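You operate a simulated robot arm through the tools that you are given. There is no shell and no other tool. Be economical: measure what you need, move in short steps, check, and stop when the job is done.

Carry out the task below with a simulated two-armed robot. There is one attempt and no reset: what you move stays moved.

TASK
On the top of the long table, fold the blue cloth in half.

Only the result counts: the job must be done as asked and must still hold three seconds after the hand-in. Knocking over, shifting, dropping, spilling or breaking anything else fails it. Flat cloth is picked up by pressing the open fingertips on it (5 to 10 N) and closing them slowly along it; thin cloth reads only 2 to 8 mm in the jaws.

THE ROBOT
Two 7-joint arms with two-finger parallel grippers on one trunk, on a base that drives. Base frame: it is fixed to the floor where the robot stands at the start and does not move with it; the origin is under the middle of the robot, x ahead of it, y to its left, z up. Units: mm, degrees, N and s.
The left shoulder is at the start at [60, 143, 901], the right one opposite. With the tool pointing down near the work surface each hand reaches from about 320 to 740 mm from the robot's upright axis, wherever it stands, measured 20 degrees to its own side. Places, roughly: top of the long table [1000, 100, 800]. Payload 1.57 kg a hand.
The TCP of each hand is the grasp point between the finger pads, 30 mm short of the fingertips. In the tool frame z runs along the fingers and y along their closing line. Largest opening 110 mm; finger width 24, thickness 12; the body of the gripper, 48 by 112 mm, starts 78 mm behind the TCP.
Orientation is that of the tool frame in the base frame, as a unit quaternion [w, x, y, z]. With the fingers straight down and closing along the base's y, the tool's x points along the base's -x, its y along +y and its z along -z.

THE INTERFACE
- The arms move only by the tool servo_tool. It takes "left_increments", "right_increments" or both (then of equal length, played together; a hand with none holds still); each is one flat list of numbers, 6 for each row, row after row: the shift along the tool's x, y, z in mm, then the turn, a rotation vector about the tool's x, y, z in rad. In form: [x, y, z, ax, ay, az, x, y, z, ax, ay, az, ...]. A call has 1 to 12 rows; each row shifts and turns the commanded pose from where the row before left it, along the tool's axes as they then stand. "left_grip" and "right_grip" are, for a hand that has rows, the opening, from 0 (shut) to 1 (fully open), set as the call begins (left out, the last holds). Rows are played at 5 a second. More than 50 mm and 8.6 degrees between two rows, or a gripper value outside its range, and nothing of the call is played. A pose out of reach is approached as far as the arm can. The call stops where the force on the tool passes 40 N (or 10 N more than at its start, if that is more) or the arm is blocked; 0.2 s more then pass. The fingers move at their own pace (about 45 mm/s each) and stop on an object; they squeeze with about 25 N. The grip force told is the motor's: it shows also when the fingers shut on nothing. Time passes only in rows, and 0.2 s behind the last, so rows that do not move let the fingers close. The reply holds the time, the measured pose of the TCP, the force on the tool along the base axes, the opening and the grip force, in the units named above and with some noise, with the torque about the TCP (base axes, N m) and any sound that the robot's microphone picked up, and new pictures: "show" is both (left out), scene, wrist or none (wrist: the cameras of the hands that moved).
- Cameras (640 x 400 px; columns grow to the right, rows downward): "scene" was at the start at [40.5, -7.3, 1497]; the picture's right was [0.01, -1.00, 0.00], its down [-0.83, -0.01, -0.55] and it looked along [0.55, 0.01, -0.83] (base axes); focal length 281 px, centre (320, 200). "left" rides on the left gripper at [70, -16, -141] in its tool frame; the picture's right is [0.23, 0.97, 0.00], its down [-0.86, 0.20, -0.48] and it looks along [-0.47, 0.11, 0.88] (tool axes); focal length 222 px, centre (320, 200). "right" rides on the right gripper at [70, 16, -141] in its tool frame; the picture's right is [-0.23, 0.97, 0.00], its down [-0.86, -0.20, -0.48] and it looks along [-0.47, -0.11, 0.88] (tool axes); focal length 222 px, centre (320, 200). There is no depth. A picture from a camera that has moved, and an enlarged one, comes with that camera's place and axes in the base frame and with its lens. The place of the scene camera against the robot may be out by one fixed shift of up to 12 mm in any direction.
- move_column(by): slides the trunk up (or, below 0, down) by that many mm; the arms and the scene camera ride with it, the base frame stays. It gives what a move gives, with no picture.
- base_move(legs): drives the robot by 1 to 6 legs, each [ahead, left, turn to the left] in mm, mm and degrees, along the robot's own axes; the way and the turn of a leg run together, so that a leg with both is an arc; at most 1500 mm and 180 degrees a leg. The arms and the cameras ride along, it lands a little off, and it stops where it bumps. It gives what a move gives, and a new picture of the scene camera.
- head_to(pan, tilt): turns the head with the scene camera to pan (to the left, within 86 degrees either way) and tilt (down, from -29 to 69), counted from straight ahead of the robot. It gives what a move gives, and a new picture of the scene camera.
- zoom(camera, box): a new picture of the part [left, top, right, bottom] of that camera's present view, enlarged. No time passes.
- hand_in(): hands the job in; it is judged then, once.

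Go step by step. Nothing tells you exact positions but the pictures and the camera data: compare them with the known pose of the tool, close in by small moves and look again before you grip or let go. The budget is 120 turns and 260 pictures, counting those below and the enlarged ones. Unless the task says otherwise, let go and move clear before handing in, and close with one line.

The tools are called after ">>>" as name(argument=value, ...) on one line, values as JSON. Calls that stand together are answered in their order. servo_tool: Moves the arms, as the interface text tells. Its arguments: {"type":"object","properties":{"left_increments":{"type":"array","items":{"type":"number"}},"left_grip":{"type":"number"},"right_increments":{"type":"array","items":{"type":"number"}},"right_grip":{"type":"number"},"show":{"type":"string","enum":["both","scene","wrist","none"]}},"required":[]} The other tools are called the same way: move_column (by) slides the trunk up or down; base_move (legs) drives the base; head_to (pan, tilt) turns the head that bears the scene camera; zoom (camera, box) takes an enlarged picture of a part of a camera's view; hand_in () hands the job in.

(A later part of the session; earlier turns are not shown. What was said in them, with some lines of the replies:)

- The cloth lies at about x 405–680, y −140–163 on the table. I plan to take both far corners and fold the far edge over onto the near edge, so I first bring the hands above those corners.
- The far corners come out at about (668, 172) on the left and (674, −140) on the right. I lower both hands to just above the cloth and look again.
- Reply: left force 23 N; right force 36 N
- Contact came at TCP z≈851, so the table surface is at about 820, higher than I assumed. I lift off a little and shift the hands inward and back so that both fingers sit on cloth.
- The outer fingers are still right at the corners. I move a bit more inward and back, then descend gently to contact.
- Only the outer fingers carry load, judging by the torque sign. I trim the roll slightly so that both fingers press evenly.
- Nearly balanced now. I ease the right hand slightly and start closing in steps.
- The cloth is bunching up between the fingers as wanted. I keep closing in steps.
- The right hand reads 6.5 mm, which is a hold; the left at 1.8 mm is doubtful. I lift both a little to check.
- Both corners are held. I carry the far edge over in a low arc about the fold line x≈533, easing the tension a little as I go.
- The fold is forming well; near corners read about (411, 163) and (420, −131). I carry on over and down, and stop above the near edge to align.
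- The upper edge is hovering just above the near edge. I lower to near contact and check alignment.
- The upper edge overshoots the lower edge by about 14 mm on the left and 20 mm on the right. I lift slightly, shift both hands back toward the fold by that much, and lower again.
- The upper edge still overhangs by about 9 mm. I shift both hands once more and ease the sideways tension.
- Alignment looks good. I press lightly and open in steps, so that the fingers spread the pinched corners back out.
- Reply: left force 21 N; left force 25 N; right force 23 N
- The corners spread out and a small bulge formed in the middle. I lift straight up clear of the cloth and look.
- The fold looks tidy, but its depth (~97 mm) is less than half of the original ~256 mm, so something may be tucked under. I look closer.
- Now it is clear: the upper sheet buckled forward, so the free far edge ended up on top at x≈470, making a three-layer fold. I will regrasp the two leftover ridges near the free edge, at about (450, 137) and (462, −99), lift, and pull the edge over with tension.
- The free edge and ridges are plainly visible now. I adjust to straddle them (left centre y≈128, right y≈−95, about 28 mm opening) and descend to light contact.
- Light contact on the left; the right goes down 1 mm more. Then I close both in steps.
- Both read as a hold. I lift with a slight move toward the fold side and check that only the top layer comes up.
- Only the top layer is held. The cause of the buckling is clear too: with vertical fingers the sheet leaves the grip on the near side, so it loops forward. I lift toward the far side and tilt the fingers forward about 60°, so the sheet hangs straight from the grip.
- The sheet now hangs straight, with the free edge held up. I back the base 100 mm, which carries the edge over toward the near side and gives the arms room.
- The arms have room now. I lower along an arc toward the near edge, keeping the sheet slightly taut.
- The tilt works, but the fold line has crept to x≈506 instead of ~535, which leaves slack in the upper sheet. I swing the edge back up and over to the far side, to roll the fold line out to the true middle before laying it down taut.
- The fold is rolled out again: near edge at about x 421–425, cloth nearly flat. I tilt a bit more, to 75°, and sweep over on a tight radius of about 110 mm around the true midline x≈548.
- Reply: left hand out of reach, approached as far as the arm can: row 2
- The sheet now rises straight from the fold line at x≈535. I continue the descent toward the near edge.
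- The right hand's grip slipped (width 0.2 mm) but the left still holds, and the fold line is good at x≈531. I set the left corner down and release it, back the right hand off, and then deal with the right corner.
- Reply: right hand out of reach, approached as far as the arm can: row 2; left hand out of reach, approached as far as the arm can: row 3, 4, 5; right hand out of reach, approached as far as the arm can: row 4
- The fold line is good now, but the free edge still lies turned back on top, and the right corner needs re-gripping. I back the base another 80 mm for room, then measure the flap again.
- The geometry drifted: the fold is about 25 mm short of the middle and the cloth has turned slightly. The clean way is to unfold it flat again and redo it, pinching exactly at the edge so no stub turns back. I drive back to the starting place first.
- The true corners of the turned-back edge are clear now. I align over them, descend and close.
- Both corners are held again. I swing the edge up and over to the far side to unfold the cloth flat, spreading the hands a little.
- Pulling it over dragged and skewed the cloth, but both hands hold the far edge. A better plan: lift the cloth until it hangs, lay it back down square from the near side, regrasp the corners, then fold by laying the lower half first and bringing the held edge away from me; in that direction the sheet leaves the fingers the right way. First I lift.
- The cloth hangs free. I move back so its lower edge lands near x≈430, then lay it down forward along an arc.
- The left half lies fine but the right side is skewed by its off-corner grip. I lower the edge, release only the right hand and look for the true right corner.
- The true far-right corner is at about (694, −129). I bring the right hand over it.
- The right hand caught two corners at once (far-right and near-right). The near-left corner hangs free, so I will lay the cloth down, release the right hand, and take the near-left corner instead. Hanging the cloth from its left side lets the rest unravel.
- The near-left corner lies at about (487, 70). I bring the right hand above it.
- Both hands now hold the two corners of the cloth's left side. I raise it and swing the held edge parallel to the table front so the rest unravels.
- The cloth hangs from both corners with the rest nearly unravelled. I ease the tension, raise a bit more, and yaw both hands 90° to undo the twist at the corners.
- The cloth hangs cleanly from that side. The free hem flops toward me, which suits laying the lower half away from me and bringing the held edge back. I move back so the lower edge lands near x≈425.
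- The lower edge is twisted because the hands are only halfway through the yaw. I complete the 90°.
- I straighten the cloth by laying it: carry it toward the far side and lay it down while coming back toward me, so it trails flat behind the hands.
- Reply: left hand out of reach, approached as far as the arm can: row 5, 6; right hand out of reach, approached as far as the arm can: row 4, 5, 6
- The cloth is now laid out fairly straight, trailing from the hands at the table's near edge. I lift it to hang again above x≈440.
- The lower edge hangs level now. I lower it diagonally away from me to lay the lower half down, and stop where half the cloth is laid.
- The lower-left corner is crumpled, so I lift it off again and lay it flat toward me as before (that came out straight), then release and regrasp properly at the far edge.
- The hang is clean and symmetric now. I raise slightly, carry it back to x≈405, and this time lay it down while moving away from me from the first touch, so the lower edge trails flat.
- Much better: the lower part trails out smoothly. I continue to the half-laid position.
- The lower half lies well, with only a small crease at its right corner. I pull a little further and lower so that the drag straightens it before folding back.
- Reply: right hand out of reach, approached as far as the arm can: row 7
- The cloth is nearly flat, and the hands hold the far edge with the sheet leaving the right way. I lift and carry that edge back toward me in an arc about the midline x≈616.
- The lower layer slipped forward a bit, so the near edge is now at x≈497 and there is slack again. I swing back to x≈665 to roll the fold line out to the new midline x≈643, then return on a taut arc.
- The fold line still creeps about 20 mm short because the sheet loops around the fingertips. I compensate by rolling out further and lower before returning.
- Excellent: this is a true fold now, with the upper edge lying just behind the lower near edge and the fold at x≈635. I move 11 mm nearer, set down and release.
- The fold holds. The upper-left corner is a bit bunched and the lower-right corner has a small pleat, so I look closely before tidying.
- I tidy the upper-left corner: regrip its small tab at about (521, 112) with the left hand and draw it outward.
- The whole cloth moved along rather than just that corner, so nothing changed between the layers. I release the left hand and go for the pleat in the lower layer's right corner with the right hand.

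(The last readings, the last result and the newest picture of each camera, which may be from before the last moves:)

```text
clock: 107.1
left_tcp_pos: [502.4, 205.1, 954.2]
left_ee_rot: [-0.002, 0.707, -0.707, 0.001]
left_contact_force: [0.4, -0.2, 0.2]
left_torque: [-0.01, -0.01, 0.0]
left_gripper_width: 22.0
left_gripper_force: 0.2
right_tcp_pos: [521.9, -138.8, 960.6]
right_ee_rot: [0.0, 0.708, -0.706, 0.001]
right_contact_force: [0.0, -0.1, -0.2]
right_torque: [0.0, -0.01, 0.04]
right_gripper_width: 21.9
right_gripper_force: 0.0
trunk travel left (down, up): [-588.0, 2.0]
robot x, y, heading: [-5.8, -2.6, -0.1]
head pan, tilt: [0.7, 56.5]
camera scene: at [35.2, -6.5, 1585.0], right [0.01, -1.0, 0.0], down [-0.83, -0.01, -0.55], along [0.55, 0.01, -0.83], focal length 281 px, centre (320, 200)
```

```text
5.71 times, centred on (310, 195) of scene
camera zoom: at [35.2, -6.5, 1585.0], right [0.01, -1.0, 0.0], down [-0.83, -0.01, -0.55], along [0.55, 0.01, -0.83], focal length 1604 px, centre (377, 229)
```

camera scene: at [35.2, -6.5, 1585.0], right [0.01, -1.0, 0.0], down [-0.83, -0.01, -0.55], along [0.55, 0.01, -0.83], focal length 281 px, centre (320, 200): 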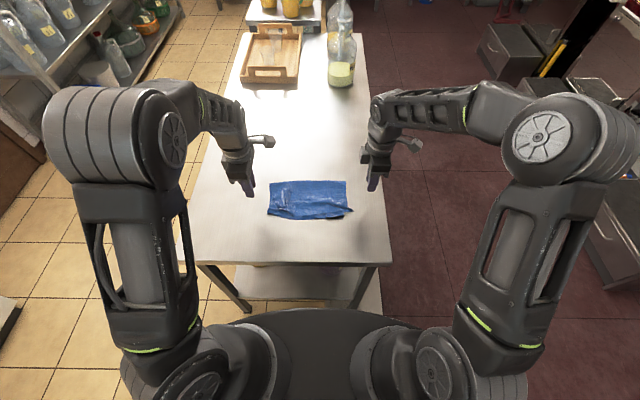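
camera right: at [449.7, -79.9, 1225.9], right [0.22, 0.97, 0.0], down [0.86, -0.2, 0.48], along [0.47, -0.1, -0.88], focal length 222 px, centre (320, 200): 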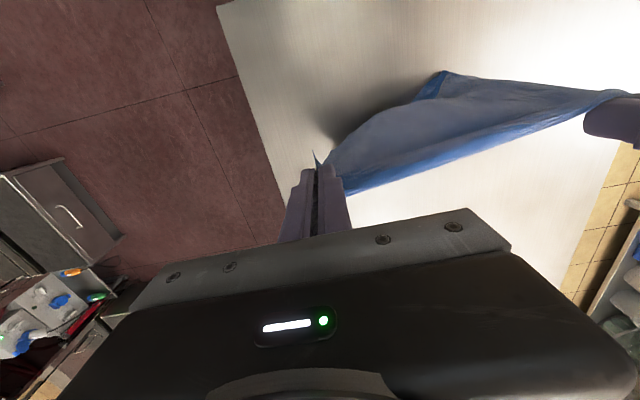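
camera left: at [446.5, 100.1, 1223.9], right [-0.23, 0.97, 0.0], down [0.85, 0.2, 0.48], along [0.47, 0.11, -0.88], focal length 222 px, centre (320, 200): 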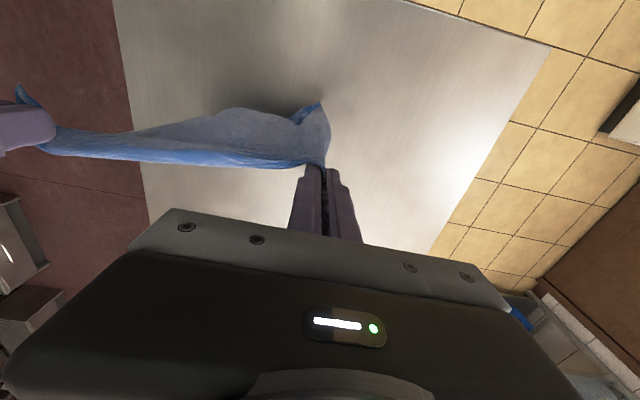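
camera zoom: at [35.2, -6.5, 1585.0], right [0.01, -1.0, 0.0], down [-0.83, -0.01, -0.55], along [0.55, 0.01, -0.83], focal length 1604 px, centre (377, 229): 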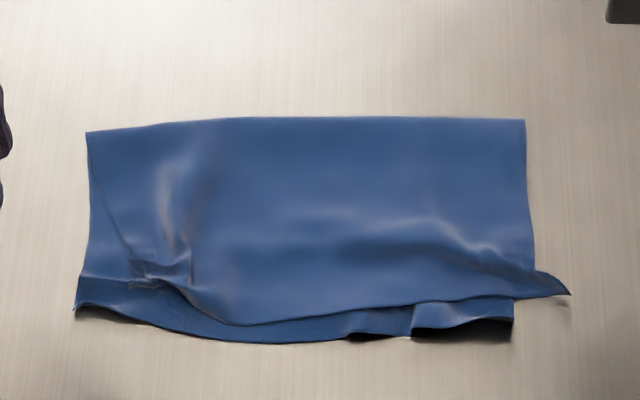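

The layers match within about 17 mm except at the upper-left corner, about 35 mm off. I pin the middle of the cloth with the closed right hand, then draw only that corner outward with the left.

>>> servo_tool(right_increments=[-25, -8, 10, 0, 0, 0, -25, -8, 10, 0, 0, 0, -25, -8, 10, 0, 0, 0, -25, -8, 15, 0, 0, 0, -24, -6, 20, 0, 0, 0, 0, 0, 25, 0, 0, 0], right_grip=0, show="none")

>>> servo_tool(left_increments=[35, 0, 20, 0, 0, 0, 30, -3, 30, 0, 0, 0], left_grip=0.24, show="none")

>>> zoom(camera="left", box=[200, 60, 440, 210])

```text
clock: 108.5
left_tcp_pos: [503.0, 204.8, 952.4]
left_ee_rot: [-0.001, 0.708, -0.706, 0.0]
left_contact_force: [0.5, 0.8, -1.0]
left_torque: [0.0, 0.02, 0.02]
left_gripper_width: 22.3
left_gripper_force: 0.0
right_tcp_pos: [561.0, -15.2, 870.7]
right_ee_rot: [0.0, 0.708, -0.706, 0.0]
right_contact_force: [0.1, -0.2, -0.7]
right_torque: [0.0, -0.01, 0.01]
right_gripper_width: 0.2
right_gripper_force: 21.5
trunk travel left (down, up): [-588.0, 2.0]
robot x, y, heading: [-6.9, -2.6, 0.1]
head pan, tilt: [0.7, 56.5]
```

```text
clock: 109.1
left_tcp_pos: [506.7, 140.5, 902.8]
left_ee_rot: [-0.002, 0.708, -0.706, 0.0]
left_contact_force: [0.2, 0.5, -0.3]
left_torque: [0.02, -0.01, -0.03]
left_gripper_width: 26.6
left_gripper_force: 0.0
right_tcp_pos: [560.4, -14.7, 870.7]
right_ee_rot: [0.0, 0.708, -0.706, 0.0]
right_contact_force: [-0.3, 0.4, 0.0]
right_torque: [0.01, 0.03, 0.01]
right_gripper_width: 0.0
right_gripper_force: 21.2
trunk travel left (down, up): [-588.0, 2.0]
robot x, y, heading: [-6.8, 2.8, -0.2]
head pan, tilt: [0.7, 56.5]
```

```text
2.67 times, centred on (320, 135) of left
camera zoom: at [521.8, 69.5, 1043.7], right [-0.97, -0.23, 0.0], down [-0.2, 0.85, 0.48], along [-0.11, 0.47, -0.88], focal length 592 px, centre (320, 373)
```

zoom: 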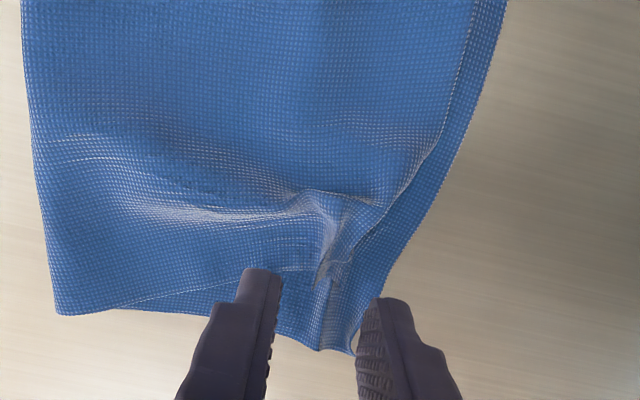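

>>> servo_tool(left_increments=[2, 4, 20, 0, 0, 0, 0, 0, 20, 0, 0, 0, 0, 0, 8.5, 0, 0, 0], right_increments=[0, 0, 8, 0, 0, 0, 0, 0, 7, 0, 0, 0, 0, 0, 5, 0, 0, 0], show="none")

>>> servo_tool(left_increments=[0, 0, 0, 0, 0, 0, 0, 0, 0, 0, 0, 0, 0, 0, 0, 0, 0, 0], right_increments=[0, 0, 2, 0, 0, 0, 0, 0, 0, 0, 0, 0, 0, 0, 0, 0, 0, 0], left_grip=0, show="none")

```text
clock: 109.9
left_tcp_pos: [501.7, 138.7, 853.9]
left_ee_rot: [-0.002, 0.708, -0.706, 0.001]
left_contact_force: [-0.4, 0.7, 0.1]
left_torque: [-0.01, 0.02, 0.01]
left_gripper_width: 26.7
left_gripper_force: 0.1
right_tcp_pos: [560.4, -15.5, 851.0]
right_ee_rot: [-0.001, 0.708, -0.706, 0.001]
right_contact_force: [-0.4, -0.2, 5.5]
right_torque: [0.01, 0.02, 0.0]
right_gripper_width: 0.1
right_gripper_force: 22.0
trunk travel left (down, up): [-588.0, 2.0]
robot x, y, heading: [-1.2, -3.9, -0.1]
head pan, tilt: [0.7, 56.5]
```

```text
clock: 110.7
left_tcp_pos: [500.9, 138.8, 854.9]
left_ee_rot: [-0.003, 0.708, -0.706, 0.001]
left_contact_force: [0.5, -0.1, 0.0]
left_torque: [0.0, -0.02, 0.03]
left_gripper_width: 2.7
left_gripper_force: 24.2
right_tcp_pos: [560.5, -14.1, 850.9]
right_ee_rot: [-0.002, 0.707, -0.707, 0.001]
right_contact_force: [0.3, -3.5, 32.0]
right_torque: [-0.09, 0.13, 0.06]
right_gripper_width: 0.0
right_gripper_force: 21.3
trunk travel left (down, up): [-588.0, 2.0]
robot x, y, heading: [-3.5, -0.9, 0.0]
head pan, tilt: [0.7, 56.5]
```

>>> servo_tool(left_increments=[0, 0, -9, 0, 0, 0, -9, 4, 0, 0, 0, 0, -9, 4, 0, 0, 0, 0, -8, 4, 0, 0, 0, 0, 0, 0, 8, 0, 0, 0], show="none")

>>> zoom(camera="left", box=[160, 0, 480, 220])

>>> zoom(camera="scene", box=[255, 160, 365, 230])

```text
clock: 111.9
left_tcp_pos: [488.7, 164.3, 855.3]
left_ee_rot: [-0.002, 0.708, -0.706, 0.001]
left_contact_force: [2.4, -4.6, 1.0]
left_torque: [-0.09, -0.05, -0.01]
left_gripper_width: 2.8
left_gripper_force: 24.1
right_tcp_pos: [559.8, -14.0, 850.8]
right_ee_rot: [-0.003, 0.708, -0.706, 0.002]
right_contact_force: [2.0, -0.3, 37.5]
right_torque: [-0.08, 0.0, 0.01]
right_gripper_width: 0.0
right_gripper_force: 20.9
trunk travel left (down, up): [-588.0, 2.0]
robot x, y, heading: [-2.9, -2.1, -0.2]
head pan, tilt: [0.7, 56.5]
```

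```text
1.82 times, centred on (320, 110) of left
camera zoom: at [502.6, 93.3, 996.8], right [-0.97, -0.23, -0.01], down [-0.2, 0.85, 0.48], along [-0.11, 0.47, -0.88], focal length 404 px, centre (320, 364)
```

zoom: 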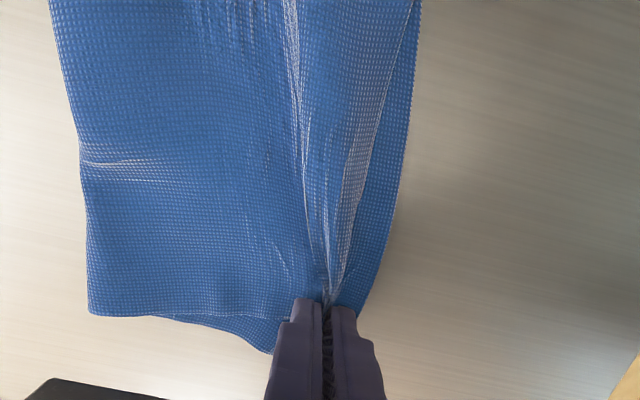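

```text
5.71 times, centred on (310, 195) of scene
camera zoom: at [32.2, -7.7, 1585.2], right [0.01, -1.0, 0.0], down [-0.83, -0.01, -0.55], along [0.55, 0.01, -0.83], focal length 1604 px, centre (377, 229)
```

zoom: 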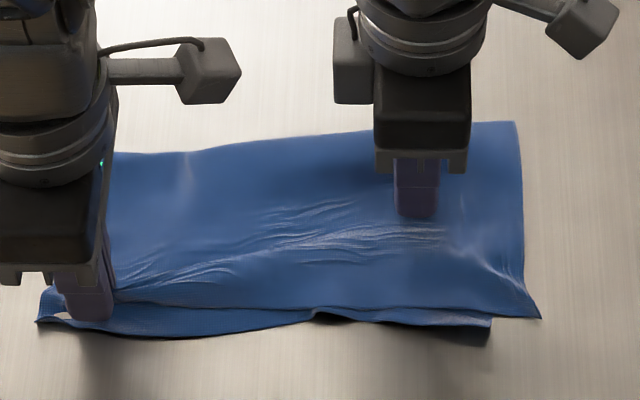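

That worked: the corner is drawn out and the right side straightened too. I release the left hand, lift both clear and look.

>>> servo_tool(left_increments=[0, 0, 0, 0, 0, 0, 0, 0, 0, 0, 0, 0, 0, 0, -10, 0, 0, 0, 0, 0, -30, 0, 0, 0, -20, 0, -40, 0, 0, 0, -30, 0, -30, 0, 0, 0], left_grip=0.2, show="none")

>>> servo_tool(right_increments=[0, 0, -20, 0, 0, 0, 0, 0, -40, 0, 0, 0, 35, 0, -40, 0, 0, 0, 45, 0, 0, 0, 0, 0, 45, 0, 0, 0, 0, 0], show="scene")

>>> zoom(camera="scene", box=[255, 160, 365, 230])

```text
clock: 113.3
left_tcp_pos: [488.3, 213.2, 965.6]
left_ee_rot: [-0.001, 0.708, -0.706, 0.001]
left_contact_force: [0.2, -0.7, -0.2]
left_torque: [-0.02, 0.02, 0.0]
left_gripper_width: 22.0
left_gripper_force: 0.0
right_tcp_pos: [560.5, -14.9, 852.3]
right_ee_rot: [-0.001, 0.708, -0.706, 0.002]
right_contact_force: [1.4, 0.7, 39.6]
right_torque: [0.03, 0.03, 0.01]
right_gripper_width: 0.0
right_gripper_force: 21.3
trunk travel left (down, up): [-588.0, 2.0]
robot x, y, heading: [-5.2, -1.6, -0.0]
head pan, tilt: [0.7, 56.5]
```

```text
refused: row 3 steps farther than a row can; nothing moved
```

```text
5.71 times, centred on (310, 195) of scene
camera zoom: at [31.9, -6.6, 1585.1], right [0.01, -1.0, 0.0], down [-0.83, -0.01, -0.55], along [0.55, 0.01, -0.83], focal length 1604 px, centre (377, 229)
```

zoom: 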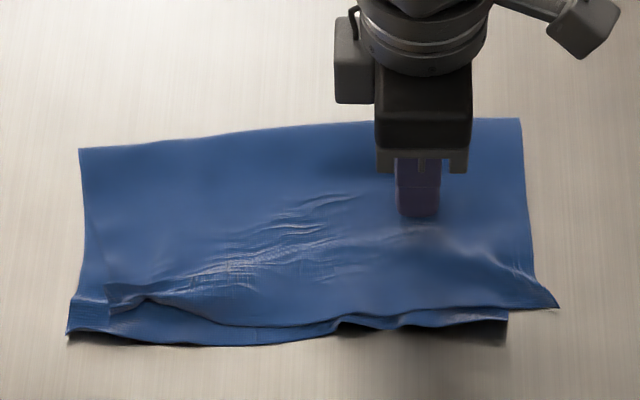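

>>> servo_tool(right_increments=[0, 0, -20, 0, 0, 0, 0, 0, -40, 0, 0, 0, 25, 0, -40, 0, 0, 0, 45, 0, 0, 0, 0, 0, 45, 0, 0, 0, 0, 0], show="scene")

>>> zoom(camera="scene", box=[255, 160, 365, 230])

```text
clock: 114.5
left_tcp_pos: [488.6, 211.9, 963.4]
left_ee_rot: [-0.002, 0.708, -0.707, -0.001]
left_contact_force: [-0.6, -0.4, -0.3]
left_torque: [0.02, -0.01, 0.01]
left_gripper_width: 22.2
left_gripper_force: 0.0
right_tcp_pos: [559.5, -130.1, 948.7]
right_ee_rot: [0.0, 0.708, -0.706, 0.0]
right_contact_force: [0.4, 0.4, 0.3]
right_torque: [-0.01, 0.0, 0.0]
right_gripper_width: 0.0
right_gripper_force: 21.0
trunk travel left (down, up): [-588.0, 2.0]
robot x, y, heading: [-0.6, -1.5, 0.0]
head pan, tilt: [0.7, 56.5]
camera scene: at [35.1, -8.2, 1585.0], right [0.01, -1.0, 0.0], down [-0.83, -0.01, -0.55], along [0.55, 0.01, -0.83], focal length 281 px, centre (320, 200)
```

scene: 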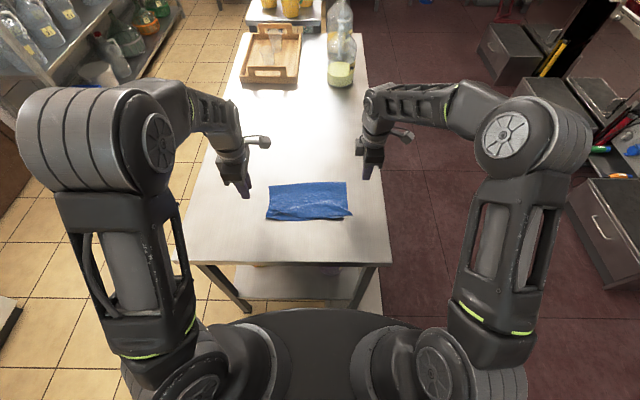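

```text
5.71 times, centred on (310, 195) of scene
camera zoom: at [35.1, -8.2, 1585.0], right [0.01, -1.0, 0.0], down [-0.83, -0.01, -0.55], along [0.55, 0.01, -0.83], focal length 1604 px, centre (377, 229)
```

zoom: 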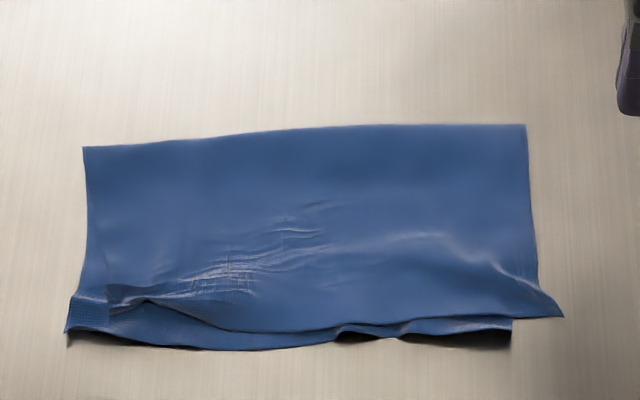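

Layers now match within about 25–30 mm at the corners. One refinement remains: the upper layer should slide ~20 mm to the left over the lower. I pin the exposed lower strip near its right corner with the right hand and pull the upper-left corner again.

>>> servo_tool(right_increments=[-24, 31, 10, 0, 0, 0, -24, 31, 20, 0, 0, 0, -24, 31, 20, 0, 0, 0, 0, 0, 23, 0, 0, 0], show="none")

>>> servo_tool(left_increments=[35, -2, 30, 0, 0, 0, 25, -5, 30, 0, 0, 0], left_grip=0.24, show="none")

>>> zoom(camera="right", box=[200, 60, 440, 210])

>>> zoom(camera="left", box=[200, 60, 440, 210])

>>> zoom(camera="scene", box=[255, 160, 365, 230])

```text
clock: 115.5
left_tcp_pos: [490.2, 212.9, 963.3]
left_ee_rot: [-0.002, 0.707, -0.707, -0.001]
left_contact_force: [0.0, 0.9, 0.0]
left_torque: [0.03, 0.04, 0.02]
left_gripper_width: 21.7
left_gripper_force: 0.0
right_tcp_pos: [467.1, -57.6, 875.1]
right_ee_rot: [0.0, 0.708, -0.707, 0.0]
right_contact_force: [0.5, 0.2, -0.9]
right_torque: [-0.02, 0.03, 0.0]
right_gripper_width: 0.0
right_gripper_force: 21.3
trunk travel left (down, up): [-588.0, 2.0]
robot x, y, heading: [-6.7, 3.9, 0.2]
head pan, tilt: [0.7, 56.5]
```

```text
clock: 116.1
left_tcp_pos: [497.2, 155.3, 904.0]
left_ee_rot: [-0.001, 0.708, -0.706, -0.001]
left_contact_force: [-0.2, 0.0, 0.3]
left_torque: [-0.01, 0.01, 0.03]
left_gripper_width: 26.5
left_gripper_force: 0.0
right_tcp_pos: [466.6, -58.2, 875.4]
right_ee_rot: [0.0, 0.708, -0.706, -0.001]
right_contact_force: [0.5, -0.6, 0.5]
right_torque: [-0.01, -0.05, 0.0]
right_gripper_width: 0.6
right_gripper_force: 21.0
trunk travel left (down, up): [-588.0, 2.0]
robot x, y, heading: [-3.4, -1.1, -0.1]
head pan, tilt: [0.7, 56.5]
```

```text
2.67 times, centred on (320, 135) of right
camera zoom: at [449.8, -127.7, 1018.0], right [-0.97, 0.22, 0.0], down [0.2, 0.86, 0.48], along [0.11, 0.47, -0.88], focal length 592 px, centre (320, 373)
```

zoom: 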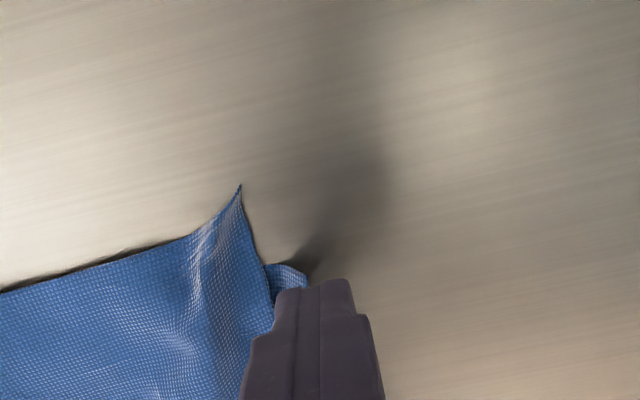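

```text
2.67 times, centred on (320, 135) of left
camera zoom: at [512.5, 83.8, 1045.4], right [-0.97, -0.23, 0.0], down [-0.2, 0.85, 0.48], along [-0.11, 0.47, -0.88], focal length 592 px, centre (320, 373)
```

zoom: 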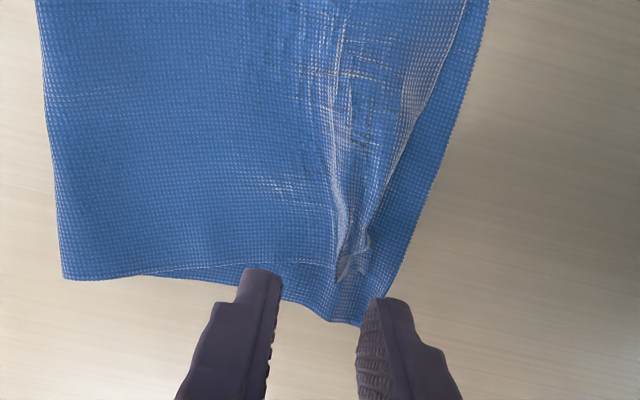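

```text
5.71 times, centred on (310, 195) of scene
camera zoom: at [35.7, -7.3, 1585.0], right [0.01, -1.0, 0.0], down [-0.83, -0.01, -0.55], along [0.55, 0.01, -0.83], focal length 1604 px, centre (377, 229)
```

zoom: 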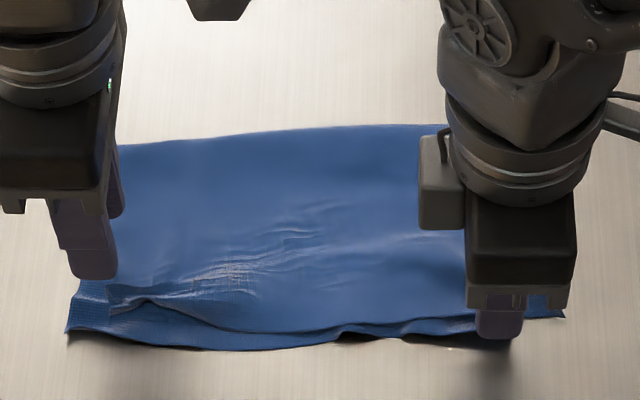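

>>> servo_tool(left_increments=[2, 9, 20, 0, 0, 0, 0, 0, 20, 0, 0, 0, 0, 0, 9.5, 0, 0, 0], right_increments=[0, -3, 10, 0, 0, 0, 0, 0, 10, 0, 0, 0, 0, 0, 4, 0, 0, 0], show="none")

>>> zoom(camera="left", box=[200, 60, 440, 210])

>>> zoom(camera="right", box=[200, 60, 440, 210])

```text
clock: 116.9
left_tcp_pos: [487.6, 151.2, 855.2]
left_ee_rot: [-0.001, 0.709, -0.706, 0.0]
left_contact_force: [-0.3, -0.9, 0.1]
left_torque: [-0.04, -0.01, -0.02]
left_gripper_width: 26.6
left_gripper_force: 0.2
right_tcp_pos: [470.4, -58.6, 851.4]
right_ee_rot: [0.001, 0.708, -0.706, 0.001]
right_contact_force: [-0.8, 0.3, 0.7]
right_torque: [-0.01, -0.01, 0.0]
right_gripper_width: 0.5
right_gripper_force: 21.2
trunk travel left (down, up): [-588.0, 2.0]
robot x, y, heading: [-3.2, -0.4, -0.0]
head pan, tilt: [0.7, 56.5]
```

```text
2.67 times, centred on (320, 135) of left
camera zoom: at [503.0, 81.6, 995.5], right [-0.97, -0.23, 0.0], down [-0.2, 0.85, 0.48], along [-0.11, 0.47, -0.88], focal length 592 px, centre (320, 373)
```

zoom: 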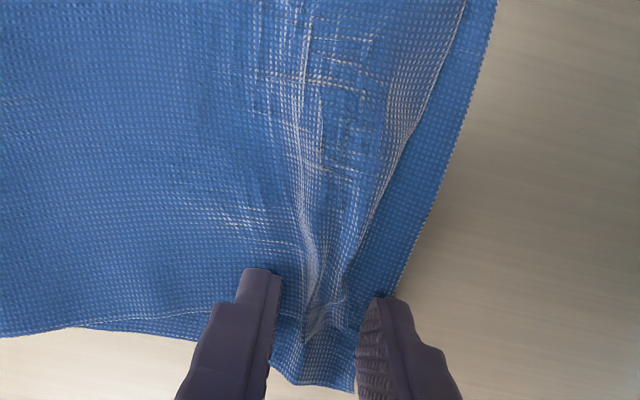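

```text
2.67 times, centred on (320, 135) of right
camera zoom: at [452.9, -128.5, 993.6], right [-0.97, 0.22, 0.0], down [0.2, 0.86, 0.48], along [0.11, 0.47, -0.88], focal length 592 px, centre (320, 373)
```

zoom: 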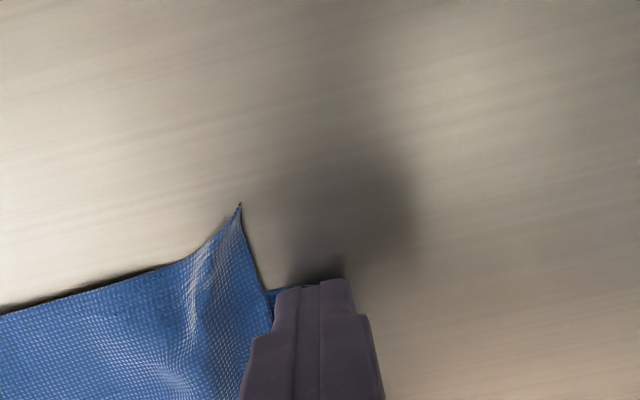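

Both are in place. I close the left on the tab, press the right down, then pull the upper corner leftward.

>>> servo_tool(left_increments=[0, 0, 0, 0, 0, 0, 0, 0, 0, 0, 0, 0, 0, 0, 0, 0, 0, 0], right_increments=[0, 0, 1.5, 0, 0, 0, 0, 0, 1.5, 0, 0, 0, 0, 0, 0, 0, 0, 0], left_grip=0, show="none")

>>> servo_tool(left_increments=[0, 0, -10, 0, 0, 0, -9, 0, 0, 0, 0, 0, -9, 0, 0, 0, 0, 0, -8, 0, 0, 0, 0, 0, 0, 0, 9, 0, 0, 0], show="none")

>>> zoom(camera="left", box=[160, 0, 480, 220])

>>> zoom(camera="scene", box=[255, 160, 365, 230])

```text
clock: 117.7
left_tcp_pos: [486.8, 152.1, 856.1]
left_ee_rot: [-0.002, 0.708, -0.706, 0.0]
left_contact_force: [-0.3, 0.4, -0.9]
left_torque: [-0.01, 0.0, 0.01]
left_gripper_width: 2.5
left_gripper_force: 24.2
right_tcp_pos: [470.2, -58.0, 849.7]
right_ee_rot: [-0.002, 0.708, -0.706, 0.002]
right_contact_force: [-2.0, -3.0, 32.5]
right_torque: [0.01, -0.02, -0.01]
right_gripper_width: 0.0
right_gripper_force: 21.5
trunk travel left (down, up): [-588.0, 2.0]
robot x, y, heading: [-2.5, -3.0, -0.1]
head pan, tilt: [0.7, 56.5]
```

```text
clock: 118.5
left_tcp_pos: [487.0, 163.4, 865.6]
left_ee_rot: [-0.003, 0.709, -0.706, 0.001]
left_contact_force: [0.3, -0.3, -0.8]
left_torque: [-0.01, 0.02, 0.0]
left_gripper_width: 2.5
left_gripper_force: 24.0
right_tcp_pos: [473.6, -57.0, 850.9]
right_ee_rot: [-0.004, 0.708, -0.706, 0.002]
right_contact_force: [-1.8, -0.7, 18.2]
right_torque: [0.02, 0.0, 0.03]
right_gripper_width: 0.0
right_gripper_force: 21.2
trunk travel left (down, up): [-588.0, 2.0]
robot x, y, heading: [-3.6, -3.6, -0.1]
head pan, tilt: [0.7, 56.5]
stopped in row 3 (right hand): the force on the tool passed its limit at 42 N (the readings are from after the stop); the commanded pose is now the measured one
```

```text
1.82 times, centred on (320, 110) of left
camera zoom: at [502.4, 94.7, 1005.9], right [-0.97, -0.23, 0.0], down [-0.2, 0.85, 0.48], along [-0.11, 0.47, -0.88], focal length 404 px, centre (320, 364)
```

zoom: 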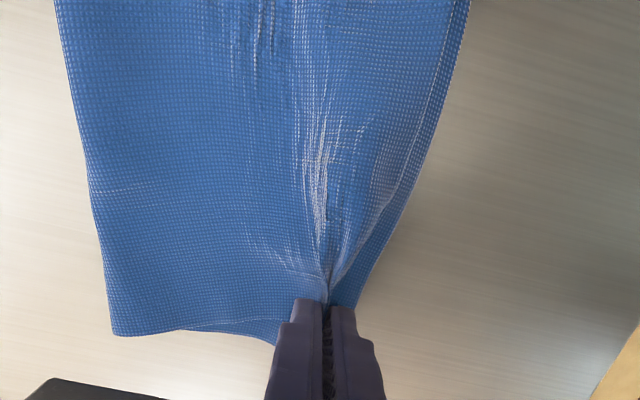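

```text
5.71 times, centred on (310, 195) of scene
camera zoom: at [34.5, -7.2, 1584.6], right [0.01, -1.0, 0.0], down [-0.83, -0.01, -0.55], along [0.55, 0.01, -0.83], focal length 1604 px, centre (377, 229)
```

zoom: 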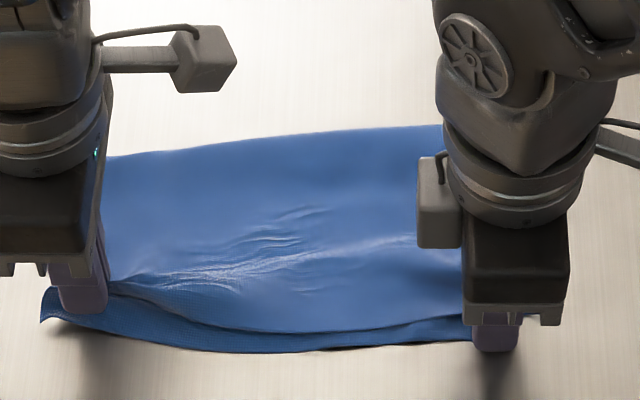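

>>> servo_tool(left_increments=[-8, 0, 0, 0, 0, 0, -8, 0, 0, 0, 0, 0, 0, 0, 9, 0, 0, 0], show="none")

>>> servo_tool(left_increments=[0, 0, 0, 0, 0, 0, 0, 0, 0, 0, 0, 0, 0, 0, -10, 0, 0, 0, 0, 0, -30, 0, 0, 0, -20, 0, -40, 0, 0, 0, -30, 0, -30, 0, 0, 0], left_grip=0.2, show="none")

>>> servo_tool(right_increments=[0, 0, -15, 0, 0, 0, 0, 0, -40, 0, 0, 0, 20, 0, -40, 0, 0, 0, 45, 0, 0, 0, 0, 0, 40, 0, 0, 0, 0, 0], show="scene")

>>> zoom(camera="scene", box=[250, 160, 360, 230])

```text
clock: 119.3
left_tcp_pos: [488.1, 181.6, 856.6]
left_ee_rot: [-0.002, 0.708, -0.706, -0.001]
left_contact_force: [-0.1, -0.7, 0.0]
left_torque: [-0.02, 0.04, 0.0]
left_gripper_width: 2.5
left_gripper_force: 23.9
right_tcp_pos: [472.1, -58.5, 852.1]
right_ee_rot: [-0.004, 0.707, -0.707, 0.002]
right_contact_force: [3.7, 2.6, 23.7]
right_torque: [0.09, -0.17, -0.02]
right_gripper_width: 0.1
right_gripper_force: 20.9
trunk travel left (down, up): [-588.0, 2.0]
robot x, y, heading: [-4.6, 0.6, -0.1]
head pan, tilt: [0.7, 56.5]
```

```text
clock: 120.7
left_tcp_pos: [486.4, 230.6, 968.9]
left_ee_rot: [-0.002, 0.708, -0.706, 0.001]
left_contact_force: [0.0, 0.4, -0.2]
left_torque: [0.01, 0.04, -0.03]
left_gripper_width: 22.0
left_gripper_force: 0.0
right_tcp_pos: [471.2, -58.5, 851.4]
right_ee_rot: [-0.002, 0.708, -0.706, 0.002]
right_contact_force: [3.4, 1.1, 34.9]
right_torque: [0.11, -0.19, 0.0]
right_gripper_width: 0.2
right_gripper_force: 21.1
trunk travel left (down, up): [-588.0, 2.0]
robot x, y, heading: [-8.6, -1.9, -0.2]
head pan, tilt: [0.7, 56.5]
```

```text
clock: 121.9
left_tcp_pos: [487.3, 229.3, 967.5]
left_ee_rot: [-0.002, 0.708, -0.706, 0.0]
left_contact_force: [-0.1, 0.8, 0.0]
left_torque: [0.01, 0.01, 0.03]
left_gripper_width: 22.0
left_gripper_force: 0.0
right_tcp_pos: [469.6, -164.4, 944.0]
right_ee_rot: [-0.002, 0.708, -0.706, 0.001]
right_contact_force: [-0.1, -0.1, -0.2]
right_torque: [0.0, 0.02, 0.0]
right_gripper_width: 0.2
right_gripper_force: 21.0
trunk travel left (down, up): [-588.0, 2.0]
robot x, y, heading: [-4.5, 0.6, -0.1]
head pan, tilt: [0.7, 56.5]
camera scene: at [35.0, -8.0, 1585.0], right [0.01, -1.0, 0.0], down [-0.83, -0.01, -0.55], along [0.55, 0.01, -0.83], focal length 281 px, centre (320, 200)
```

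scene: 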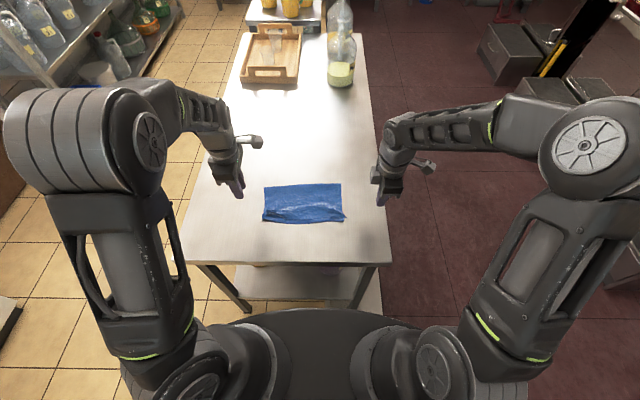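

```text
5.71 times, centred on (305, 195) of scene
camera zoom: at [35.0, -8.0, 1585.0], right [0.01, -1.0, 0.0], down [-0.83, -0.01, -0.55], along [0.55, 0.01, -0.83], focal length 1604 px, centre (406, 229)
```

zoom: 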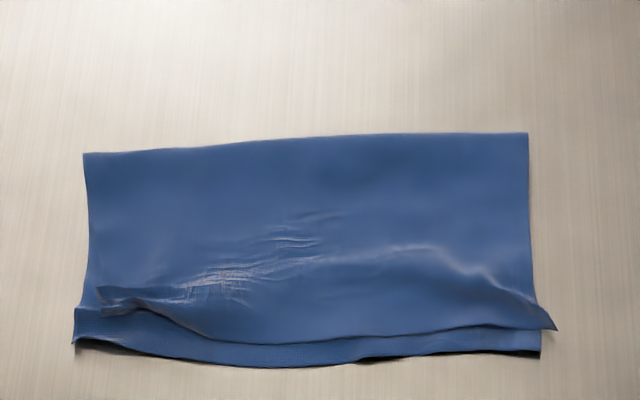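

The fold is now neat. The lower layer's pleat is out, corners match within about 20–30 mm, the footprint is about half the original, and both hands are clear, so I hand in.

>>> hand_in()

```text
The job is handed in.
```

The blue cloth is folded in half on top of the long table, with its corners matching to within about 20–30 mm by the camera, and both hands are clear. It took several tries, so it now lies slightly turned and shifted from where it started, with a few wrinkles in the upper layer. I saw nothing else on the table moved or knocked.
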